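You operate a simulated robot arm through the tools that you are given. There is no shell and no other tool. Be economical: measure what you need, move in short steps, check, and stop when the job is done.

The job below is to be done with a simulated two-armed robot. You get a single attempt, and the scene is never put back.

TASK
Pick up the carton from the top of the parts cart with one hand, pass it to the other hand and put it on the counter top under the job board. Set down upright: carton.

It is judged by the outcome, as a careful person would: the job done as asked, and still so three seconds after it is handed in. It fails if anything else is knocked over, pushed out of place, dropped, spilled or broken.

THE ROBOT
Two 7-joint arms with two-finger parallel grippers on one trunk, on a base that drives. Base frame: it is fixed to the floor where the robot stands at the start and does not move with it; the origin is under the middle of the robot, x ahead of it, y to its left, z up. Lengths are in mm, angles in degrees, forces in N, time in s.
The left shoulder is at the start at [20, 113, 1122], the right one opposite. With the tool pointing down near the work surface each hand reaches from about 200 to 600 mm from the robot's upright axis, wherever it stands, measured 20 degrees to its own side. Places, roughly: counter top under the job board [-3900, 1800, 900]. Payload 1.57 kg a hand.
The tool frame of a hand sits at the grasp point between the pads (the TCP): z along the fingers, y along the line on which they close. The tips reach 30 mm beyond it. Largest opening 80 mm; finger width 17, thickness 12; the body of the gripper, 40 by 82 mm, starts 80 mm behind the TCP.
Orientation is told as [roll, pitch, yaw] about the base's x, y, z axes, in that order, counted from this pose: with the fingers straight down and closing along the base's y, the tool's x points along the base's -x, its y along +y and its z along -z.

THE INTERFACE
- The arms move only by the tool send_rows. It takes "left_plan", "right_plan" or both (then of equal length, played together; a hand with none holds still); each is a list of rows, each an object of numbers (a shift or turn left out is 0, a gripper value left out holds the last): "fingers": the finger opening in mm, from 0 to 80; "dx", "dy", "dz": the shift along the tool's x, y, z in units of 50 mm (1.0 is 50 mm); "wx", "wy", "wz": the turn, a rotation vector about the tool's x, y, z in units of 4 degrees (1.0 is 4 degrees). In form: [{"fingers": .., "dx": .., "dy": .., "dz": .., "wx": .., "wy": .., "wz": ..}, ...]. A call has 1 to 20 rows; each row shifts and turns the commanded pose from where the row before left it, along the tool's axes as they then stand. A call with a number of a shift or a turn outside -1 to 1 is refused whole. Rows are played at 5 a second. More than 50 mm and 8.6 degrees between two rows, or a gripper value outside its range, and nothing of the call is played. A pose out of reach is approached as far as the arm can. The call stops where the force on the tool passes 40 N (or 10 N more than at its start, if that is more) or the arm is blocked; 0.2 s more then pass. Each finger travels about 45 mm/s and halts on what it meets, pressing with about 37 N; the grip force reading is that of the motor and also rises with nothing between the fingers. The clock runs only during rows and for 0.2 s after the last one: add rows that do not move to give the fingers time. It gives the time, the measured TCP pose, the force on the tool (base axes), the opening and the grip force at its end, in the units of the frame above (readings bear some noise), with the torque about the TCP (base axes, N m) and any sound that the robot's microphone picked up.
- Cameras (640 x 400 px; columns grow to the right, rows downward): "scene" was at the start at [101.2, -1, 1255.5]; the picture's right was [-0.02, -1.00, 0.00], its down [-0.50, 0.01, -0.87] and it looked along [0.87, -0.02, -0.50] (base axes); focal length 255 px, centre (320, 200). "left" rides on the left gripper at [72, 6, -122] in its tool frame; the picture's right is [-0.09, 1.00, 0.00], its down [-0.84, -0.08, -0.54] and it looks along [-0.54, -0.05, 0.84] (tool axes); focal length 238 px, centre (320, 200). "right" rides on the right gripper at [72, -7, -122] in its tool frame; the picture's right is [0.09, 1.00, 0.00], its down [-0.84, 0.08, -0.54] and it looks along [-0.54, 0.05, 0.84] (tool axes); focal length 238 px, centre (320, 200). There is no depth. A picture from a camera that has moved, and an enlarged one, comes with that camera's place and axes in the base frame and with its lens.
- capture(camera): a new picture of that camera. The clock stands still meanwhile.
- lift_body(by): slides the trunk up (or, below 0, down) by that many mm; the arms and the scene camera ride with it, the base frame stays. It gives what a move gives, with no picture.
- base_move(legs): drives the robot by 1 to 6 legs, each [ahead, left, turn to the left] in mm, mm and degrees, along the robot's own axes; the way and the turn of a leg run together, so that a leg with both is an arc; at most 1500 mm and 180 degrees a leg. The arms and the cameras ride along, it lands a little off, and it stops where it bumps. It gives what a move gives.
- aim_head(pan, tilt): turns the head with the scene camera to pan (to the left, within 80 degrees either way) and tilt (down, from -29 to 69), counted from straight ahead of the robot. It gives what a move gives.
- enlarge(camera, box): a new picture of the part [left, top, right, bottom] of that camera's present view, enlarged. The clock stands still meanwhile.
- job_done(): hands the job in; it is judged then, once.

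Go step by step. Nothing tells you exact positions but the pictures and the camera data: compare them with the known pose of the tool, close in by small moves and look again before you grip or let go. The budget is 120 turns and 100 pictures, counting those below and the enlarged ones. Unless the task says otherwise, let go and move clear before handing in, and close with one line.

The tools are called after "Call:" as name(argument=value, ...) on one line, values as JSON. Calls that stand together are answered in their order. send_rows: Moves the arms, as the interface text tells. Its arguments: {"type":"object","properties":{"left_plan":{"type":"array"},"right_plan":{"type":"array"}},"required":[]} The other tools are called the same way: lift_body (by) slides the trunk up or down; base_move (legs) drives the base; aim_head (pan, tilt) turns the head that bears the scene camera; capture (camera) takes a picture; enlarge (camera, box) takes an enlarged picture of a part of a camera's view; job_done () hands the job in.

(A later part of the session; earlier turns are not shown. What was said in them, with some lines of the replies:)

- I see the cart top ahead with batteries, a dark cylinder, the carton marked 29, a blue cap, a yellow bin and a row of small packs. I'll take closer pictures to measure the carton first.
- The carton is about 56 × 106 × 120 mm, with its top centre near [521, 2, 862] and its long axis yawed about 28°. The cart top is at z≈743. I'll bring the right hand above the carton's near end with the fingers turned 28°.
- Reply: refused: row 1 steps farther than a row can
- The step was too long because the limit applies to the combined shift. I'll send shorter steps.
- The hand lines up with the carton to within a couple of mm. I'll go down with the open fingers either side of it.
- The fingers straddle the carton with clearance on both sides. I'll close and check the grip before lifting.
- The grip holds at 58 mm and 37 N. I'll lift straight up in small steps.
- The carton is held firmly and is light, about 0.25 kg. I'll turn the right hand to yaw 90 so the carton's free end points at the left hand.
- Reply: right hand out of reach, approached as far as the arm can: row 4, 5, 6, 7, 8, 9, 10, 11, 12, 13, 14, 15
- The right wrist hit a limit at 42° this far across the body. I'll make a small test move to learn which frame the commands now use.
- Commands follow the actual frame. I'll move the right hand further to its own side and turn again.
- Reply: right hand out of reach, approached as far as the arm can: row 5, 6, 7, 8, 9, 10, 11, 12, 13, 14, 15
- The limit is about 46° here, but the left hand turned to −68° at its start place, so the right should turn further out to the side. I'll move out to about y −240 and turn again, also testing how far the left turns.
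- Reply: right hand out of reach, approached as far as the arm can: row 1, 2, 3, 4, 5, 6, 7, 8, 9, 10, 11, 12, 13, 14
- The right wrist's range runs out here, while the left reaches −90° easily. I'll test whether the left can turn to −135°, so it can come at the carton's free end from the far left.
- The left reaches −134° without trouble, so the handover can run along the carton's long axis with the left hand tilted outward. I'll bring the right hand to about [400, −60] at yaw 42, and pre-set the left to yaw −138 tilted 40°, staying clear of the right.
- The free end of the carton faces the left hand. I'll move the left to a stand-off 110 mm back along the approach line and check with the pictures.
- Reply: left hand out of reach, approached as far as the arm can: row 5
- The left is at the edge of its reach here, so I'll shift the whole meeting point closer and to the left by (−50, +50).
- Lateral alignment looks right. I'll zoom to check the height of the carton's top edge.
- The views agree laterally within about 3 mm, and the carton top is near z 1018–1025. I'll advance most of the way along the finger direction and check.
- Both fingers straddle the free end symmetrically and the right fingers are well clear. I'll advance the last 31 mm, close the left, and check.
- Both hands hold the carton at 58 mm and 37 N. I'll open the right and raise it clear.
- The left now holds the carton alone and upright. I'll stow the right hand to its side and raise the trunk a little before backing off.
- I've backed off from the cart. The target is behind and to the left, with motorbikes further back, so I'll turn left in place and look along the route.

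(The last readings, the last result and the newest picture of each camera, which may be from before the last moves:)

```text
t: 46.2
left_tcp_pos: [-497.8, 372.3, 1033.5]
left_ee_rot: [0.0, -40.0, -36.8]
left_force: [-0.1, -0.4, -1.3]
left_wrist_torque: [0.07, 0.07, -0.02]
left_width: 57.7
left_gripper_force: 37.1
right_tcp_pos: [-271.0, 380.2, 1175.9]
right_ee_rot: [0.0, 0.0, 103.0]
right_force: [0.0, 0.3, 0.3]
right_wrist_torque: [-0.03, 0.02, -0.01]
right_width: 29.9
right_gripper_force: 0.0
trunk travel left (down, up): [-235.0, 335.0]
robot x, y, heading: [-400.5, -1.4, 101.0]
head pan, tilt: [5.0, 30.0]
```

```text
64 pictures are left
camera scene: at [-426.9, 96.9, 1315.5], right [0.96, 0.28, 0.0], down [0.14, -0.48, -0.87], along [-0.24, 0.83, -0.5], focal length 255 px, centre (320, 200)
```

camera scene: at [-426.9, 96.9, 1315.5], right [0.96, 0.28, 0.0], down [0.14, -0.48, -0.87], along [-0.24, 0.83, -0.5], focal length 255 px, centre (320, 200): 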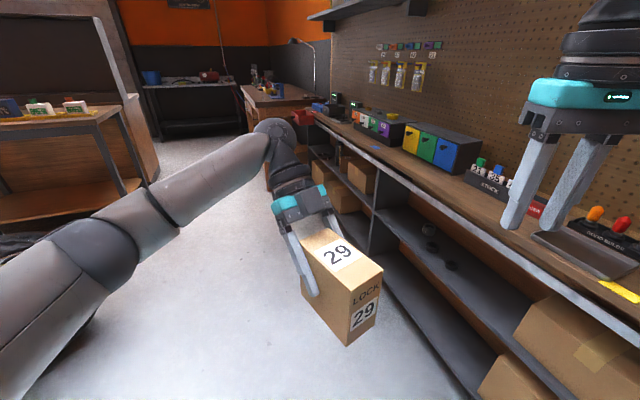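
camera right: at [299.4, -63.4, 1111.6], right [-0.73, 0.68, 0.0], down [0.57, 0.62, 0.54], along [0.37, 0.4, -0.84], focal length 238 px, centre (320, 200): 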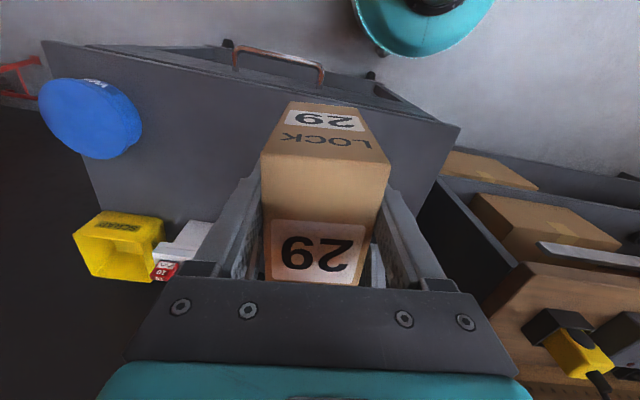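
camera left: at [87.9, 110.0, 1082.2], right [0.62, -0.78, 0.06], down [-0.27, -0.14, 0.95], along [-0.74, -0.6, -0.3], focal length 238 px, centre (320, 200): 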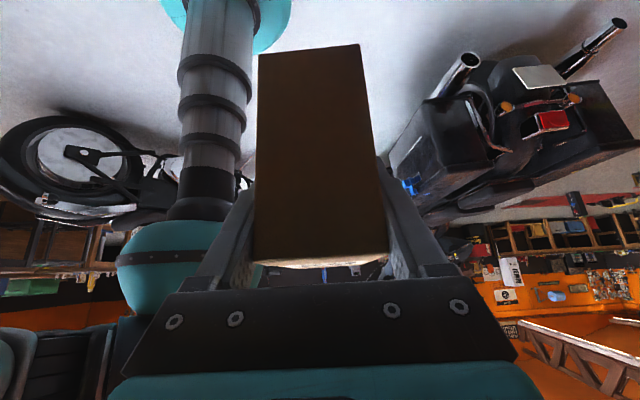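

The counter with the board standing behind it should be the wooden table near the centre of the first view. I'll look closer at it.

Call:
aim_head(pan=55, tilt=10)

Call:
enlarge(camera="scene", box=[220, 80, 480, 260])

```text
t: 47.4
left_tcp_pos: [-498.0, 372.8, 1035.2]
left_ee_rot: [-0.1, -40.0, -36.8]
left_force: [0.6, -1.3, -2.1]
left_wrist_torque: [0.05, 0.06, 0.03]
left_width: 58.0
left_gripper_force: 36.8
right_tcp_pos: [-270.5, 379.6, 1175.4]
right_ee_rot: [-0.1, 0.1, 103.0]
right_force: [-0.1, 0.1, 0.3]
right_wrist_torque: [0.02, 0.06, 0.02]
right_width: 30.1
right_gripper_force: 0.1
trunk travel left (down, up): [-235.0, 335.0]
robot x, y, heading: [-400.9, 2.7, 101.2]
head pan, tilt: [55.0, 10.0]
```

```text
2.22 times, centred on (350, 170) of scene
camera zoom: at [-486.7, 47.8, 1347.8], right [0.41, 0.91, 0.0], down [0.16, -0.07, -0.98], along [-0.9, 0.4, -0.17], focal length 566 px, centre (253, 267)
```

zoom: 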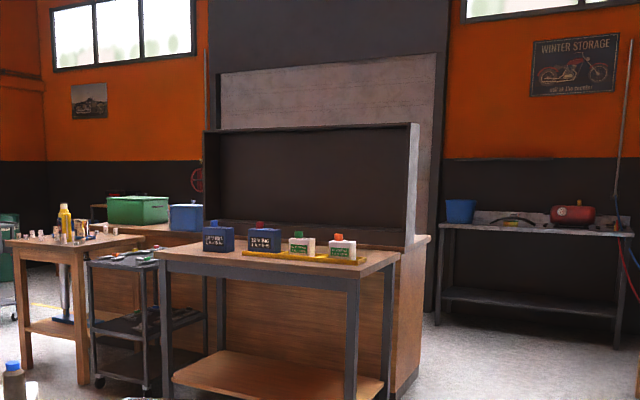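

A table with small items stands in front of the counter, and a motorbike is to the left of the route. I need the floor layout, so I'll look at the passage between the bike and the side bench.

Call:
aim_head(pan=38, tilt=28)

Call:
capture(camera="scene")

Call:
aim_head(pan=80, tilt=28)

Call:
capture(camera="scene")

```text
t: 48.2
left_tcp_pos: [-498.5, 372.8, 1034.3]
left_ee_rot: [-0.1, -39.9, -36.8]
left_force: [0.0, -0.4, -1.8]
left_wrist_torque: [0.02, 0.06, -0.04]
left_width: 57.7
left_gripper_force: 37.1
right_tcp_pos: [-271.8, 381.5, 1175.7]
right_ee_rot: [0.0, 0.0, 102.9]
right_force: [-0.4, 0.5, 0.1]
right_wrist_torque: [0.02, 0.03, 0.02]
right_width: 29.9
right_gripper_force: 0.1
trunk travel left (down, up): [-235.0, 335.0]
robot x, y, heading: [-397.6, 1.1, 101.0]
head pan, tilt: [38.0, 28.0]
```

```text
62 pictures are left
camera scene: at [-470.7, 69.7, 1318.7], right [0.65, 0.76, 0.0], down [0.35, -0.31, -0.88], along [-0.67, 0.58, -0.47], focal length 255 px, centre (320, 200)
```

scene: 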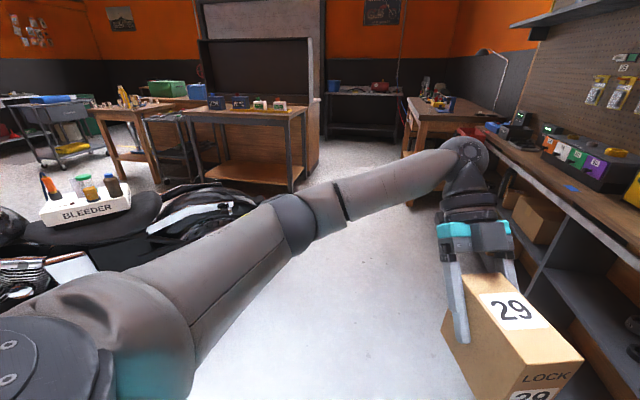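

```text
t: 49.2
left_tcp_pos: [-498.4, 371.9, 1034.3]
left_ee_rot: [0.0, -40.0, -36.8]
left_force: [0.6, 0.5, -2.1]
left_wrist_torque: [0.06, 0.02, 0.01]
left_width: 57.6
left_gripper_force: 36.9
right_tcp_pos: [-270.5, 380.7, 1176.3]
right_ee_rot: [0.1, 0.0, 103.0]
right_force: [0.0, -0.2, 0.4]
right_wrist_torque: [0.02, -0.03, 0.02]
right_width: 30.1
right_gripper_force: 0.1
trunk travel left (down, up): [-235.0, 335.0]
robot x, y, heading: [-402.8, -1.2, 101.2]
head pan, tilt: [80.0, 28.0]
```

```text
61 pictures are left
camera scene: at [-492.9, 8.4, 1318.6], right [-0.02, 1.0, 0.0], down [0.47, 0.01, -0.88], along [-0.88, -0.02, -0.47], focal length 255 px, centre (320, 200)
```

scene: 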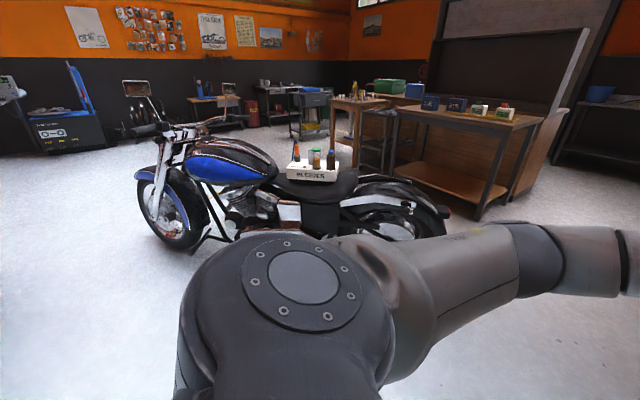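

The room is turned relative to the base frame. The passage runs at about heading 128°, between the bike's tail (about [−1960, 860]) and the side bench. I'll turn and drive into the open floor, then look again.

Call:
base_move(legs=[[0, 0, 27], [1300, 0, 0]])

Call:
aim_head(pan=40, tilt=15)

Call:
capture(camera="scene")

```text
t: 57.2
left_tcp_pos: [-1440.1, 1339.4, 1034.2]
left_ee_rot: [0.0, -40.1, -11.0]
left_force: [-0.3, 0.1, -2.3]
left_wrist_torque: [0.02, 0.04, 0.03]
left_width: 57.6
left_gripper_force: 36.5
right_tcp_pos: [-1237.7, 1442.3, 1175.5]
right_ee_rot: [0.1, 0.0, 128.8]
right_force: [-0.4, 0.3, 0.2]
right_wrist_torque: [-0.03, 0.0, 0.01]
right_width: 29.8
right_gripper_force: 0.1
trunk travel left (down, up): [-235.0, 335.0]
robot x, y, heading: [-1190.0, 1044.7, 126.6]
head pan, tilt: [80.0, 28.0]
```

```text
t: 58.2
left_tcp_pos: [-1440.2, 1338.3, 1033.1]
left_ee_rot: [0.0, -40.0, -11.1]
left_force: [0.2, -1.2, -1.7]
left_wrist_torque: [0.02, 0.07, -0.01]
left_width: 57.6
left_gripper_force: 36.9
right_tcp_pos: [-1238.9, 1445.0, 1175.7]
right_ee_rot: [0.0, -0.1, 128.7]
right_force: [0.1, -0.1, 0.4]
right_wrist_torque: [-0.03, -0.03, -0.03]
right_width: 29.8
right_gripper_force: 0.1
trunk travel left (down, up): [-235.0, 335.0]
robot x, y, heading: [-1193.7, 1042.3, 127.0]
head pan, tilt: [40.0, 15.0]
```

```text
60 pictures are left
camera scene: at [-1286.8, 1074.5, 1339.6], right [0.23, 0.97, 0.0], down [0.25, -0.06, -0.97], along [-0.94, 0.22, -0.26], focal length 255 px, centre (320, 200)
```

scene: 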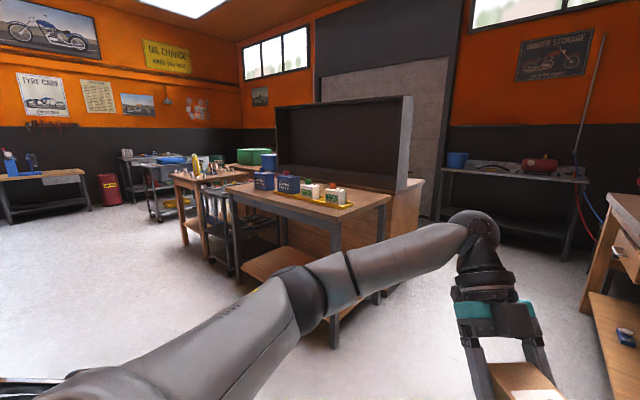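

I'll zoom in on the counter and the upright panel.

Call:
enlarge(camera="scene", box=[160, 60, 460, 270])

```text
1.90 times, centred on (310, 165) of scene
camera zoom: at [-1286.8, 1074.5, 1339.6], right [0.23, 0.97, 0.0], down [0.25, -0.06, -0.97], along [-0.94, 0.22, -0.26], focal length 485 px, centre (339, 267)
```

zoom: 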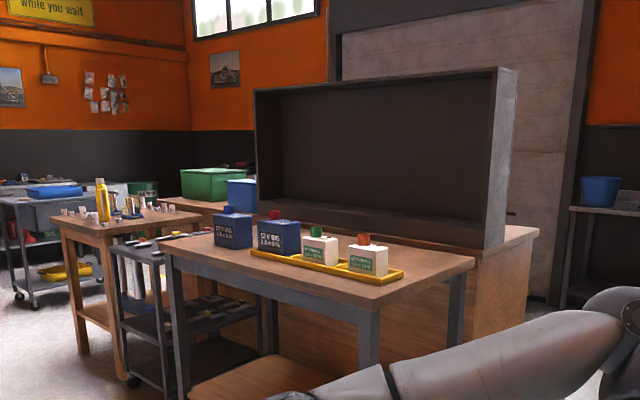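

The dark panel is the open back of the job board standing on the counter, so the board faces the far side. I'll drive round the right-hand end of the counter, through the gap towards the wooden bench.

Call:
base_move(legs=[[1200, 150, 0]])

Call:
capture(camera="scene")

Call:
aim_head(pan=0, tilt=20)

Call:
capture(camera="scene")

```text
t: 64.3
left_tcp_pos: [-2268.8, 2189.4, 1034.0]
left_ee_rot: [-0.2, -39.9, -10.8]
left_force: [0.5, 0.6, -1.9]
left_wrist_torque: [0.02, 0.05, 0.02]
left_width: 58.0
left_gripper_force: 37.3
right_tcp_pos: [-2068.0, 2295.9, 1175.9]
right_ee_rot: [0.0, 0.0, 128.9]
right_force: [-0.5, -0.3, -0.4]
right_wrist_torque: [-0.02, 0.02, -0.01]
right_width: 30.0
right_gripper_force: 0.1
trunk travel left (down, up): [-235.0, 335.0]
robot x, y, heading: [-2019.0, 1895.9, 127.4]
head pan, tilt: [40.0, 15.0]
```

```text
58 pictures are left
camera scene: at [-2115.3, 1926.9, 1339.6], right [0.23, 0.97, 0.0], down [0.25, -0.06, -0.97], along [-0.94, 0.22, -0.26], focal length 255 px, centre (320, 200)
```

scene: 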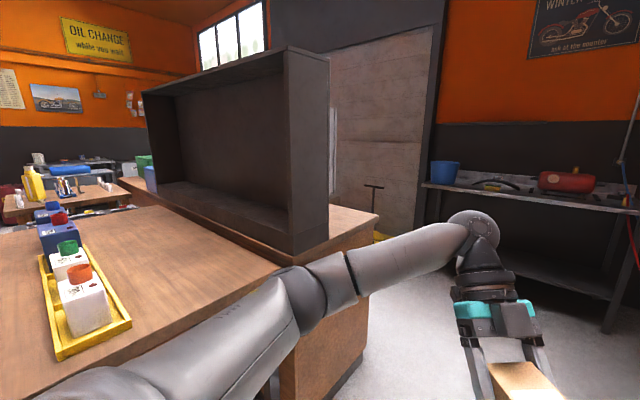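

```text
t: 65.3
left_tcp_pos: [-2268.4, 2189.5, 1034.8]
left_ee_rot: [0.0, -40.0, -10.9]
left_force: [0.0, 0.8, -2.4]
left_wrist_torque: [0.02, 0.03, -0.01]
left_width: 58.0
left_gripper_force: 37.3
right_tcp_pos: [-2067.0, 2295.7, 1175.4]
right_ee_rot: [0.0, 0.0, 128.8]
right_force: [1.0, 0.0, -0.1]
right_wrist_torque: [-0.01, 0.02, 0.03]
right_width: 30.0
right_gripper_force: 0.0
trunk travel left (down, up): [-235.0, 335.0]
robot x, y, heading: [-2018.9, 1896.0, 126.9]
head pan, tilt: [0.0, 20.0]
```

```text
57 pictures are left
camera scene: at [-2080.2, 1980.0, 1331.5], right [0.8, 0.6, 0.0], down [0.21, -0.27, -0.94], along [-0.57, 0.75, -0.34], focal length 255 px, centre (320, 200)
```

scene: 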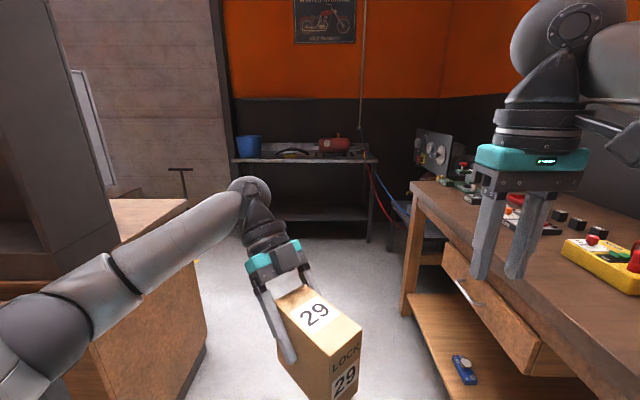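

The corridor is clear, with about 200 mm between my left elbow and the counter end. I'll drive straight on past the end of the counter, then look left.

Call:
base_move(legs=[[1000, 0, 0], [750, 0, 0]])

Call:
aim_head(pan=75, tilt=20)

Call:
capture(camera="scene")

```text
t: 74.2
left_tcp_pos: [-3321.5, 3590.5, 1034.3]
left_ee_rot: [-0.1, -40.0, -10.6]
left_force: [-0.2, -0.5, -2.7]
left_wrist_torque: [0.01, 0.04, -0.01]
left_width: 57.7
left_gripper_force: 37.1
right_tcp_pos: [-3122.1, 3696.2, 1176.4]
right_ee_rot: [-0.1, 0.0, 129.2]
right_force: [0.2, 0.3, -1.0]
right_wrist_torque: [0.0, 0.0, 0.0]
right_width: 30.0
right_gripper_force: 0.1
trunk travel left (down, up): [-235.0, 335.0]
robot x, y, heading: [-3067.5, 3296.9, 127.2]
head pan, tilt: [0.0, 20.0]
```

```text
t: 75.7
left_tcp_pos: [-3321.5, 3589.1, 1034.2]
left_ee_rot: [-0.1, -39.8, -10.6]
left_force: [-0.4, 1.4, -2.4]
left_wrist_torque: [-0.01, 0.04, -0.03]
left_width: 57.7
left_gripper_force: 37.1
right_tcp_pos: [-3121.3, 3695.2, 1176.4]
right_ee_rot: [0.0, 0.0, 129.2]
right_force: [-0.6, -0.3, -0.7]
right_wrist_torque: [-0.03, -0.02, 0.0]
right_width: 30.0
right_gripper_force: 0.0
trunk travel left (down, up): [-235.0, 335.0]
robot x, y, heading: [-3071.0, 3299.0, 127.3]
head pan, tilt: [75.0, 20.0]
```

```text
56 pictures are left
camera scene: at [-3161.6, 3270.6, 1331.5], right [-0.38, 0.93, 0.0], down [0.32, 0.13, -0.94], along [-0.87, -0.36, -0.34], focal length 255 px, centre (320, 200)
```

scene: 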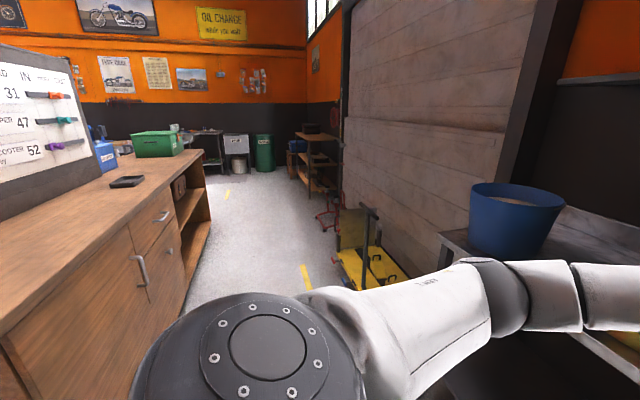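

The job board faces this side, with open counter top below it, a phone, and a green box further along. I'll sidestep clear of the bench and turn round to face the counter.

Call:
base_move(legs=[[0, 300, 0], [0, 0, 90], [0, 0, 90]])

Call:
aim_head(pan=-30, tilt=25)

Call:
capture(camera="scene")

```text
t: 85.4
left_tcp_pos: [-3054.3, 2826.0, 1033.5]
left_ee_rot: [0.1, -39.9, 169.9]
left_force: [-0.2, -0.3, -2.6]
left_wrist_torque: [-0.02, -0.06, -0.01]
left_width: 57.6
left_gripper_force: 36.7
right_tcp_pos: [-3254.3, 2716.7, 1175.2]
right_ee_rot: [0.0, 0.0, -50.2]
right_force: [0.7, -0.2, -0.5]
right_wrist_torque: [0.03, 0.05, -0.01]
right_width: 30.0
right_gripper_force: 0.1
trunk travel left (down, up): [-235.0, 335.0]
robot x, y, heading: [-3309.1, 3112.3, -52.2]
head pan, tilt: [75.0, 20.0]
```

```text
t: 87.2
left_tcp_pos: [-3054.8, 2824.3, 1033.8]
left_ee_rot: [0.0, -40.0, 169.8]
left_force: [0.4, 0.0, -2.1]
left_wrist_torque: [0.0, -0.04, -0.03]
left_width: 57.9
left_gripper_force: 37.3
right_tcp_pos: [-3254.9, 2716.6, 1175.6]
right_ee_rot: [0.0, -0.1, -50.3]
right_force: [0.0, 0.6, -0.7]
right_wrist_torque: [0.0, 0.02, 0.01]
right_width: 30.1
right_gripper_force: 0.0
trunk travel left (down, up): [-235.0, 335.0]
robot x, y, heading: [-3311.9, 3115.6, -52.1]
head pan, tilt: [-30.0, 25.0]
```

```text
55 pictures are left
camera scene: at [-3290.2, 3016.6, 1323.4], right [-0.99, -0.14, 0.0], down [-0.06, 0.42, -0.91], along [0.12, -0.9, -0.42], focal length 255 px, centre (320, 200)
```

scene: 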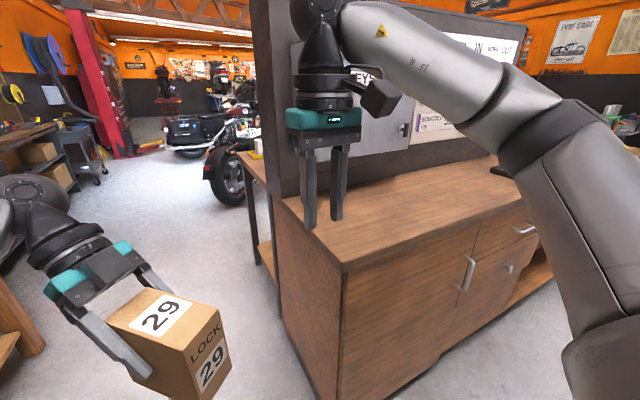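

I'm now facing the counter. Its near corner is about [−3278, 2506] and the target spot is about 920 mm along to my right. I'll sidestep right parallel to the counter edge, then look.

Call:
base_move(legs=[[0, -1200, -1]])

Call:
aim_head(pan=0, tilt=30)

Call:
capture(camera="scene")

Call:
aim_head(pan=0, tilt=69)

Call:
capture(camera="scene")

```text
t: 93.2
left_tcp_pos: [-4010.2, 2109.8, 1033.9]
left_ee_rot: [-0.1, -39.9, 167.8]
left_force: [0.4, -0.3, -2.4]
left_wrist_torque: [0.0, -0.05, 0.01]
left_width: 58.0
left_gripper_force: 37.1
right_tcp_pos: [-4212.2, 2009.3, 1175.4]
right_ee_rot: [-0.1, 0.0, -52.3]
right_force: [-0.1, -0.2, 0.3]
right_wrist_torque: [-0.01, 0.01, 0.01]
right_width: 30.1
right_gripper_force: 0.0
trunk travel left (down, up): [-235.0, 335.0]
robot x, y, heading: [-4250.5, 2409.6, -54.4]
head pan, tilt: [-30.0, 25.0]
```

```text
t: 94.1
left_tcp_pos: [-4009.1, 2110.6, 1033.8]
left_ee_rot: [0.0, -40.0, 167.8]
left_force: [0.0, 0.4, -1.5]
left_wrist_torque: [-0.02, -0.08, 0.0]
left_width: 57.5
left_gripper_force: 36.8
right_tcp_pos: [-4212.8, 2008.7, 1177.1]
right_ee_rot: [0.0, 0.0, -52.3]
right_force: [0.5, 0.0, -0.3]
right_wrist_torque: [0.0, 0.0, -0.02]
right_width: 30.0
right_gripper_force: 0.0
trunk travel left (down, up): [-235.0, 335.0]
robot x, y, heading: [-4256.2, 2410.2, -54.3]
head pan, tilt: [0.0, 30.0]
```

```text
54 pictures are left
camera scene: at [-4193.3, 2328.5, 1315.5], right [-0.81, -0.58, 0.0], down [-0.29, 0.41, -0.87], along [0.51, -0.7, -0.5], focal length 255 px, centre (320, 200)
```

scene: 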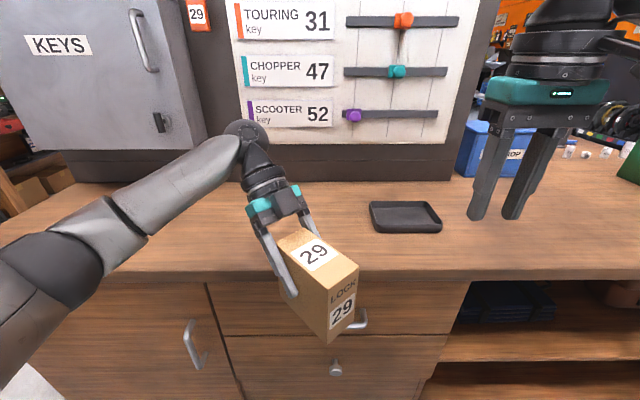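

```text
t: 95.2
left_tcp_pos: [-4008.6, 2110.5, 1034.6]
left_ee_rot: [-0.2, -39.9, 167.9]
left_force: [0.4, 0.3, -2.5]
left_wrist_torque: [0.0, -0.05, 0.05]
left_width: 57.8
left_gripper_force: 36.6
right_tcp_pos: [-4212.2, 2009.8, 1176.2]
right_ee_rot: [0.1, 0.0, -52.3]
right_force: [-0.2, -0.3, 0.1]
right_wrist_torque: [-0.03, -0.03, 0.02]
right_width: 30.1
right_gripper_force: 0.0
trunk travel left (down, up): [-235.0, 335.0]
robot x, y, heading: [-4252.2, 2407.7, -54.2]
head pan, tilt: [0.0, 68.8]
```

```text
53 pictures are left
camera scene: at [-4213.4, 2356.6, 1264.0], right [-0.81, -0.58, 0.0], down [-0.54, 0.76, -0.36], along [0.21, -0.29, -0.93], focal length 255 px, centre (320, 200)
```

scene: 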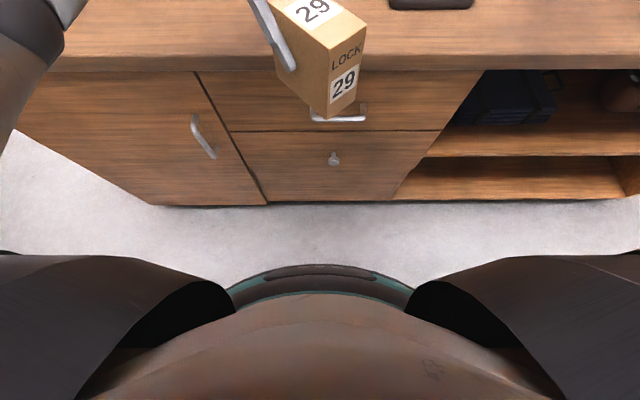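

I'm in front of the job board with clear counter space between my carton and the tray. The counter edge is about 510 mm ahead of my axis and the base is about 215 mm deep. First I'll swing the left hand so the fingers point sideways, keeping the carton upright.

Call:
send_rows(left_plan=[{"wx": -0.643, "wz": -0.766}, {"wx": -0.643, "wz": -0.766}, {"wx": -0.643, "wz": -0.766}, {"wx": -0.643, "wz": -0.766}, {"wx": -0.643, "wz": -0.766}, {"wx": -0.643, "wz": -0.766}, {"wx": -0.643, "wz": -0.766}, {"wx": -0.643, "wz": -0.766}, {"wx": -0.643, "wz": -0.766}, {"wx": -0.643, "wz": -0.766}, {"wx": -0.643, "wz": -0.766}, {"wx": -0.643, "wz": -0.766}, {}])

Call:
aim_head(pan=0, tilt=45)

Call:
capture(camera="scene")

```text
t: 98.0
left_tcp_pos: [-4008.9, 2110.0, 1034.7]
left_ee_rot: [0.0, -39.9, -144.2]
left_force: [0.5, -0.1, -2.8]
left_wrist_torque: [0.06, -0.02, 0.02]
left_width: 58.1
left_gripper_force: 36.8
right_tcp_pos: [-4211.2, 2008.1, 1176.0]
right_ee_rot: [0.0, 0.0, -52.2]
right_force: [1.4, 0.8, 1.2]
right_wrist_torque: [0.0, 0.01, 0.03]
right_width: 30.0
right_gripper_force: 0.2
trunk travel left (down, up): [-235.0, 335.0]
robot x, y, heading: [-4252.8, 2411.7, -54.2]
head pan, tilt: [0.0, 68.8]
```

```text
t: 98.9
left_tcp_pos: [-4009.3, 2109.8, 1033.6]
left_ee_rot: [-0.1, -39.8, -144.3]
left_force: [-0.6, -0.5, -1.4]
left_wrist_torque: [0.01, -0.06, 0.01]
left_width: 57.8
left_gripper_force: 36.9
right_tcp_pos: [-4211.5, 2008.0, 1176.2]
right_ee_rot: [0.0, -0.1, -52.3]
right_force: [-0.4, 0.4, -0.5]
right_wrist_torque: [0.04, -0.01, -0.02]
right_width: 30.1
right_gripper_force: 0.1
trunk travel left (down, up): [-235.0, 335.0]
robot x, y, heading: [-4255.4, 2411.3, -54.2]
head pan, tilt: [0.0, 45.0]
```

```text
52 pictures are left
camera scene: at [-4198.6, 2336.0, 1292.8], right [-0.81, -0.58, 0.0], down [-0.41, 0.57, -0.71], along [0.41, -0.57, -0.71], focal length 255 px, centre (320, 200)
```

scene: 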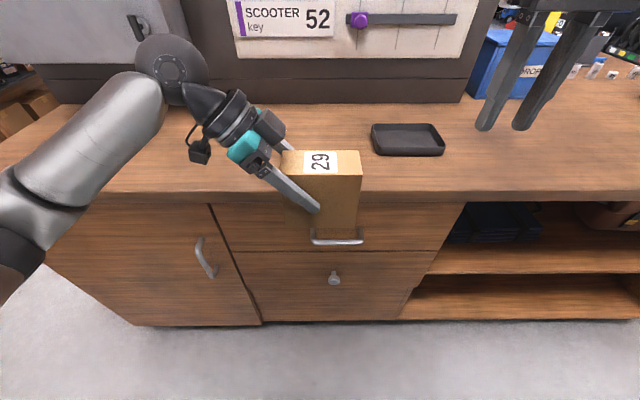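

The carton is square to the counter and upright. I'll drive forward 210 mm so it comes over the counter.

Call:
base_move(legs=[[210, -15, 1]])

Call:
capture(camera="scene")

Call:
capture(camera="left")

```text
t: 100.5
left_tcp_pos: [-3891.2, 1937.8, 1033.8]
left_ee_rot: [0.0, -39.8, -143.0]
left_force: [-1.1, -1.2, -1.7]
left_wrist_torque: [0.07, -0.01, 0.01]
left_width: 57.8
left_gripper_force: 36.9
right_tcp_pos: [-4091.4, 1832.4, 1175.0]
right_ee_rot: [0.0, 0.0, -51.1]
right_force: [-0.3, -1.1, -0.1]
right_wrist_torque: [0.0, -0.03, 0.01]
right_width: 29.9
right_gripper_force: 0.0
trunk travel left (down, up): [-235.0, 335.0]
robot x, y, heading: [-4145.7, 2229.8, -52.6]
head pan, tilt: [0.0, 45.0]
```

```text
51 pictures are left
camera scene: at [-4084.7, 2159.8, 1292.8], right [-0.8, -0.6, 0.0], down [-0.43, 0.57, -0.71], along [0.43, -0.56, -0.71], focal length 255 px, centre (320, 200)
```

scene: 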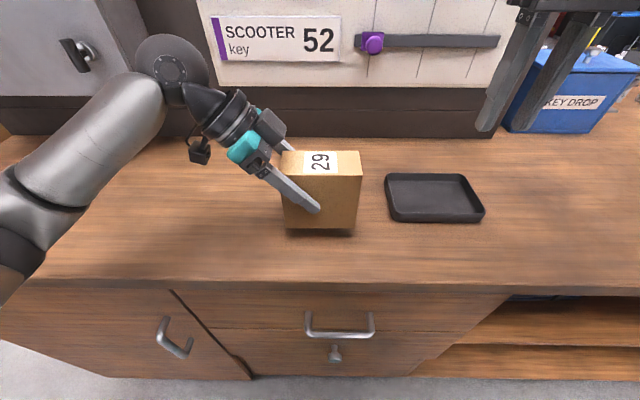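

```text
50 pictures are left
camera left: at [-3779.9, 2014.8, 1081.7], right [0.54, -0.84, 0.06], down [-0.28, -0.12, 0.95], along [-0.79, -0.53, -0.3], focal length 238 px, centre (320, 200)
```

left: 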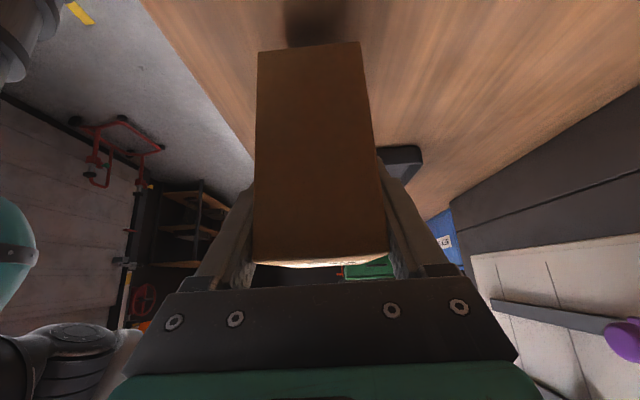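

The carton is over the counter with good clearance to the tray. I'll move it 60 mm further in and lower most of the way.

Call:
send_rows(left_plan=[{"dy": 0.4}, {"dy": 0.4}, {"dy": 0.4}, {"dx": 0.257, "dz": 0.306}, {"dx": 0.257, "dz": 0.306}, {}])

Call:
enlarge(camera="scene", box=[220, 100, 420, 260])

Call:
capture(camera="left")

Call:
capture(camera="right")

```text
t: 101.9
left_tcp_pos: [-3854.7, 1892.7, 993.8]
left_ee_rot: [0.1, -40.0, -143.1]
left_force: [0.9, 1.1, 0.2]
left_wrist_torque: [0.02, 0.09, -0.03]
left_width: 57.9
left_gripper_force: 36.9
right_tcp_pos: [-4092.1, 1833.6, 1176.1]
right_ee_rot: [0.0, 0.1, -51.0]
right_force: [0.2, -0.1, 0.4]
right_wrist_torque: [-0.04, 0.01, 0.0]
right_width: 30.1
right_gripper_force: 0.0
trunk travel left (down, up): [-235.0, 335.0]
robot x, y, heading: [-4139.6, 2231.9, -53.1]
head pan, tilt: [0.0, 45.0]
```

```text
2.50 times, centred on (320, 180) of scene
camera zoom: at [-4085.1, 2160.5, 1292.9], right [-0.8, -0.6, 0.0], down [-0.43, 0.56, -0.71], along [0.43, -0.56, -0.71], focal length 636 px, centre (320, 250)
```

zoom: 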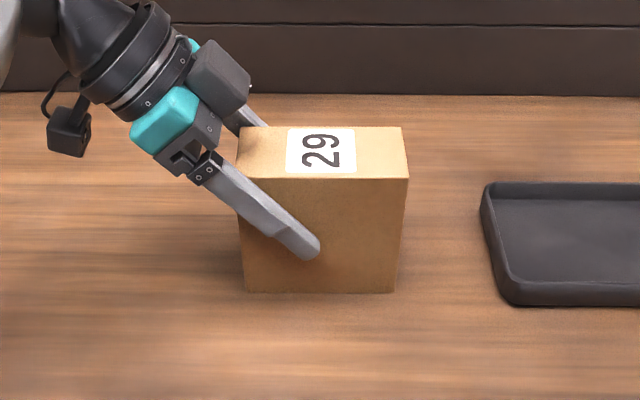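

```text
48 pictures are left
camera left: at [-3744.2, 1967.9, 1041.6], right [0.54, -0.84, 0.06], down [-0.28, -0.11, 0.95], along [-0.79, -0.53, -0.3], focal length 238 px, centre (320, 200)
```

left: 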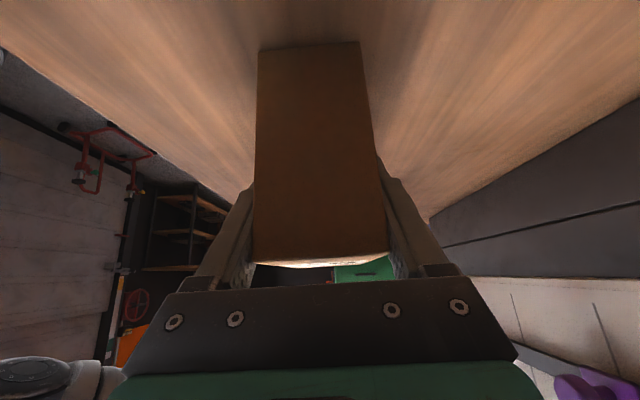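

```text
47 pictures are left
camera right: at [-4141.5, 1885.8, 1298.6], right [0.72, 0.7, 0.0], down [0.59, -0.6, 0.54], along [0.38, -0.39, -0.84], focal length 238 px, centre (320, 200)
```

right: 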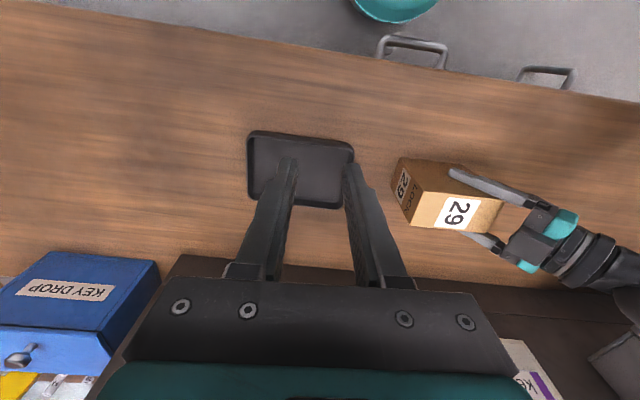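

The carton looks level and just above the surface. I'll lower in small steps and watch the force.

Call:
send_rows(left_plan=[{"dx": 0.064, "dz": 0.077}, {"dx": 0.064, "dz": 0.077}, {}])

```text
t: 102.7
left_tcp_pos: [-3856.2, 1890.0, 989.8]
left_ee_rot: [0.8, -40.5, -143.4]
left_force: [1.3, 3.2, 34.7]
left_wrist_torque: [0.93, 0.43, 0.06]
left_width: 58.3
left_gripper_force: 36.9
right_tcp_pos: [-4092.5, 1835.0, 1178.0]
right_ee_rot: [0.0, -0.1, -51.0]
right_force: [-0.7, 0.1, -0.2]
right_wrist_torque: [-0.02, 0.02, 0.02]
right_width: 29.9
right_gripper_force: 0.0
trunk travel left (down, up): [-235.0, 335.0]
robot x, y, heading: [-4138.3, 2234.5, -53.2]
head pan, tilt: [0.0, 45.0]
```

It has touched down (35 N), so the surface is at a TCP height of about 992. I'll ease up to relieve the press and look.

Call:
send_rows(left_plan=[{"dx": -0.1, "dz": -0.12}, {}])

Call:
enlarge(camera="scene", box=[220, 100, 420, 260])

Call:
capture(camera="left")

```text
t: 103.3
left_tcp_pos: [-3855.7, 1891.5, 989.8]
left_ee_rot: [-0.3, -39.7, -142.9]
left_force: [-0.5, -1.8, 3.7]
left_wrist_torque: [-0.47, 0.33, 0.02]
left_width: 57.7
left_gripper_force: 37.1
right_tcp_pos: [-4091.6, 1833.1, 1174.2]
right_ee_rot: [0.0, 0.0, -51.2]
right_force: [-0.3, -0.3, 1.3]
right_wrist_torque: [0.02, 0.04, 0.01]
right_width: 29.8
right_gripper_force: 0.1
trunk travel left (down, up): [-235.0, 335.0]
robot x, y, heading: [-4140.8, 2229.9, -53.0]
head pan, tilt: [0.0, 45.0]
```

```text
2.50 times, centred on (320, 180) of scene
camera zoom: at [-4085.5, 2160.3, 1292.7], right [-0.8, -0.6, 0.0], down [-0.43, 0.56, -0.71], along [0.43, -0.56, -0.71], focal length 636 px, centre (320, 250)
```

zoom: 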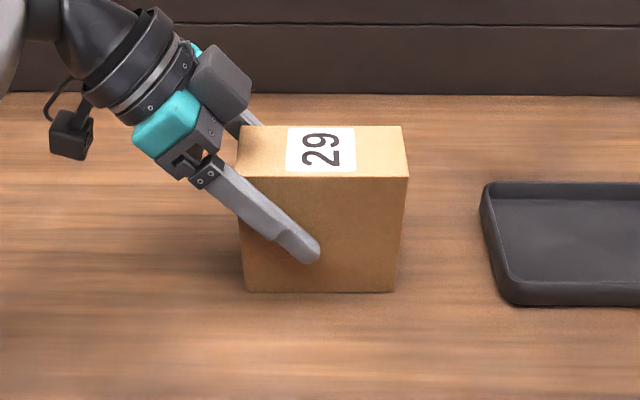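

```text
45 pictures are left
camera left: at [-3744.4, 1966.8, 1038.0], right [0.54, -0.84, 0.06], down [-0.28, -0.12, 0.95], along [-0.79, -0.53, -0.3], focal length 238 px, centre (320, 200)
```

left: 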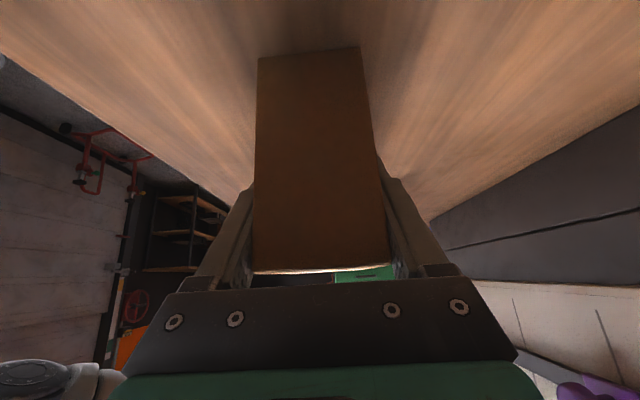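

The carton is resting on the counter with almost no load and looks level. I'll open the fingers and check before withdrawing.

Call:
send_rows(left_plan=[{"fingers": 64}, {}, {"fingers": 80}, {}, {}, {}])

Call:
enlarge(camera="scene", box=[220, 100, 420, 260])

Call:
capture(camera="left")

```text
t: 104.7
left_tcp_pos: [-3853.5, 1890.6, 991.6]
left_ee_rot: [0.0, -40.0, -143.0]
left_force: [-1.2, 0.2, 0.7]
left_wrist_torque: [0.01, 0.0, -0.01]
left_width: 80.1
left_gripper_force: 0.0
right_tcp_pos: [-4092.3, 1833.3, 1176.7]
right_ee_rot: [0.0, 0.0, -51.0]
right_force: [0.2, 0.1, 0.5]
right_wrist_torque: [0.02, -0.02, 0.0]
right_width: 29.8
right_gripper_force: 0.1
trunk travel left (down, up): [-235.0, 335.0]
robot x, y, heading: [-4139.8, 2231.3, -53.1]
head pan, tilt: [0.0, 45.0]
```

```text
2.50 times, centred on (320, 180) of scene
camera zoom: at [-4085.2, 2160.5, 1292.9], right [-0.8, -0.6, 0.0], down [-0.43, 0.56, -0.71], along [0.43, -0.56, -0.71], focal length 636 px, centre (320, 250)
```

zoom: 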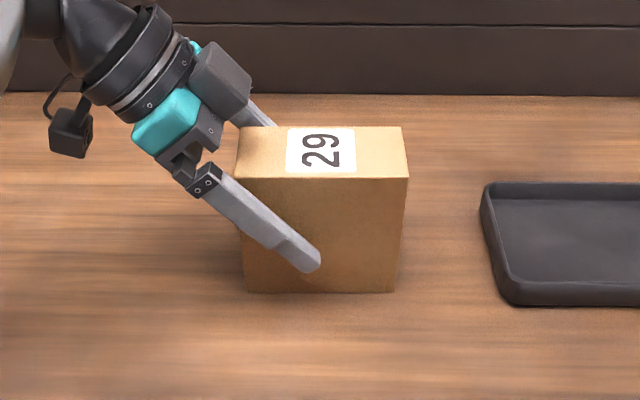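

```text
43 pictures are left
camera left: at [-3744.1, 1966.8, 1039.7], right [0.54, -0.84, 0.06], down [-0.28, -0.11, 0.95], along [-0.79, -0.53, -0.3], focal length 238 px, centre (320, 200)
```

left: 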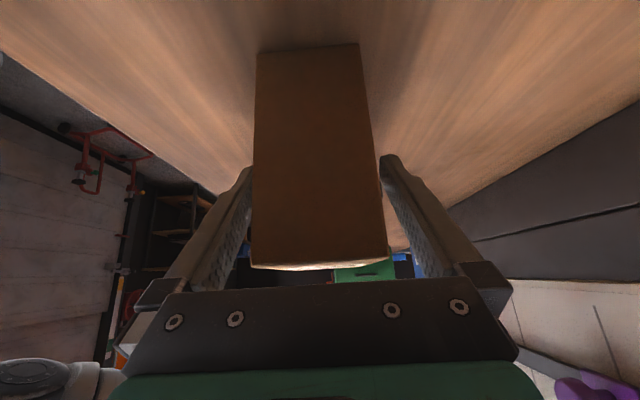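

The carton stands free and upright, with the fingers clear on both sides. I'll withdraw back along the finger direction.

Call:
send_rows(left_plan=[{"dz": -0.3}, {"dz": -0.5}, {"dz": -0.6}, {"dz": -0.6}, {"dz": -0.6}, {}])

Call:
capture(camera="scene")

```text
t: 106.1
left_tcp_pos: [-3786.5, 1940.2, 1090.3]
left_ee_rot: [0.1, -39.9, -143.0]
left_force: [0.0, 0.0, -0.9]
left_wrist_torque: [-0.02, 0.01, -0.03]
left_width: 80.1
left_gripper_force: 0.1
right_tcp_pos: [-4092.6, 1834.1, 1175.5]
right_ee_rot: [0.0, 0.1, -51.1]
right_force: [-0.7, 0.8, -0.1]
right_wrist_torque: [-0.04, 0.05, -0.02]
right_width: 30.0
right_gripper_force: 0.1
trunk travel left (down, up): [-235.0, 335.0]
robot x, y, heading: [-4137.9, 2231.5, -53.1]
head pan, tilt: [0.0, 45.0]
```

```text
42 pictures are left
camera scene: at [-4085.2, 2160.5, 1292.9], right [-0.8, -0.6, 0.0], down [-0.43, 0.56, -0.71], along [0.43, -0.56, -0.71], focal length 255 px, centre (320, 200)
```

scene: 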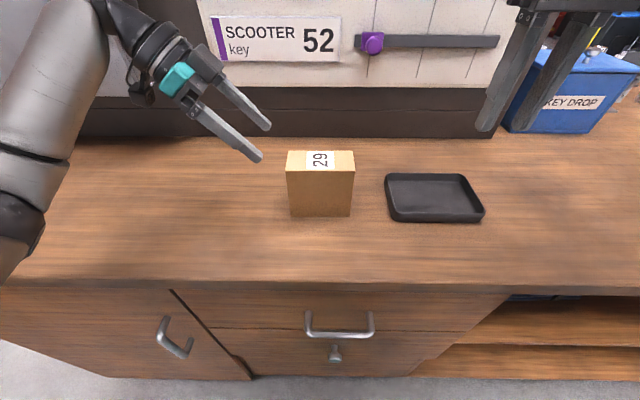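

The carton stands upright on the counter under the job board, both hands are clear and nothing else was disturbed, so I'm handing in.

Call:
job_done()

```text
The job is handed in.
```

The right hand picked the carton off the parts cart and passed it to the left, which set it upright on the counter top under the job board; I saw nothing else moved or knocked over.
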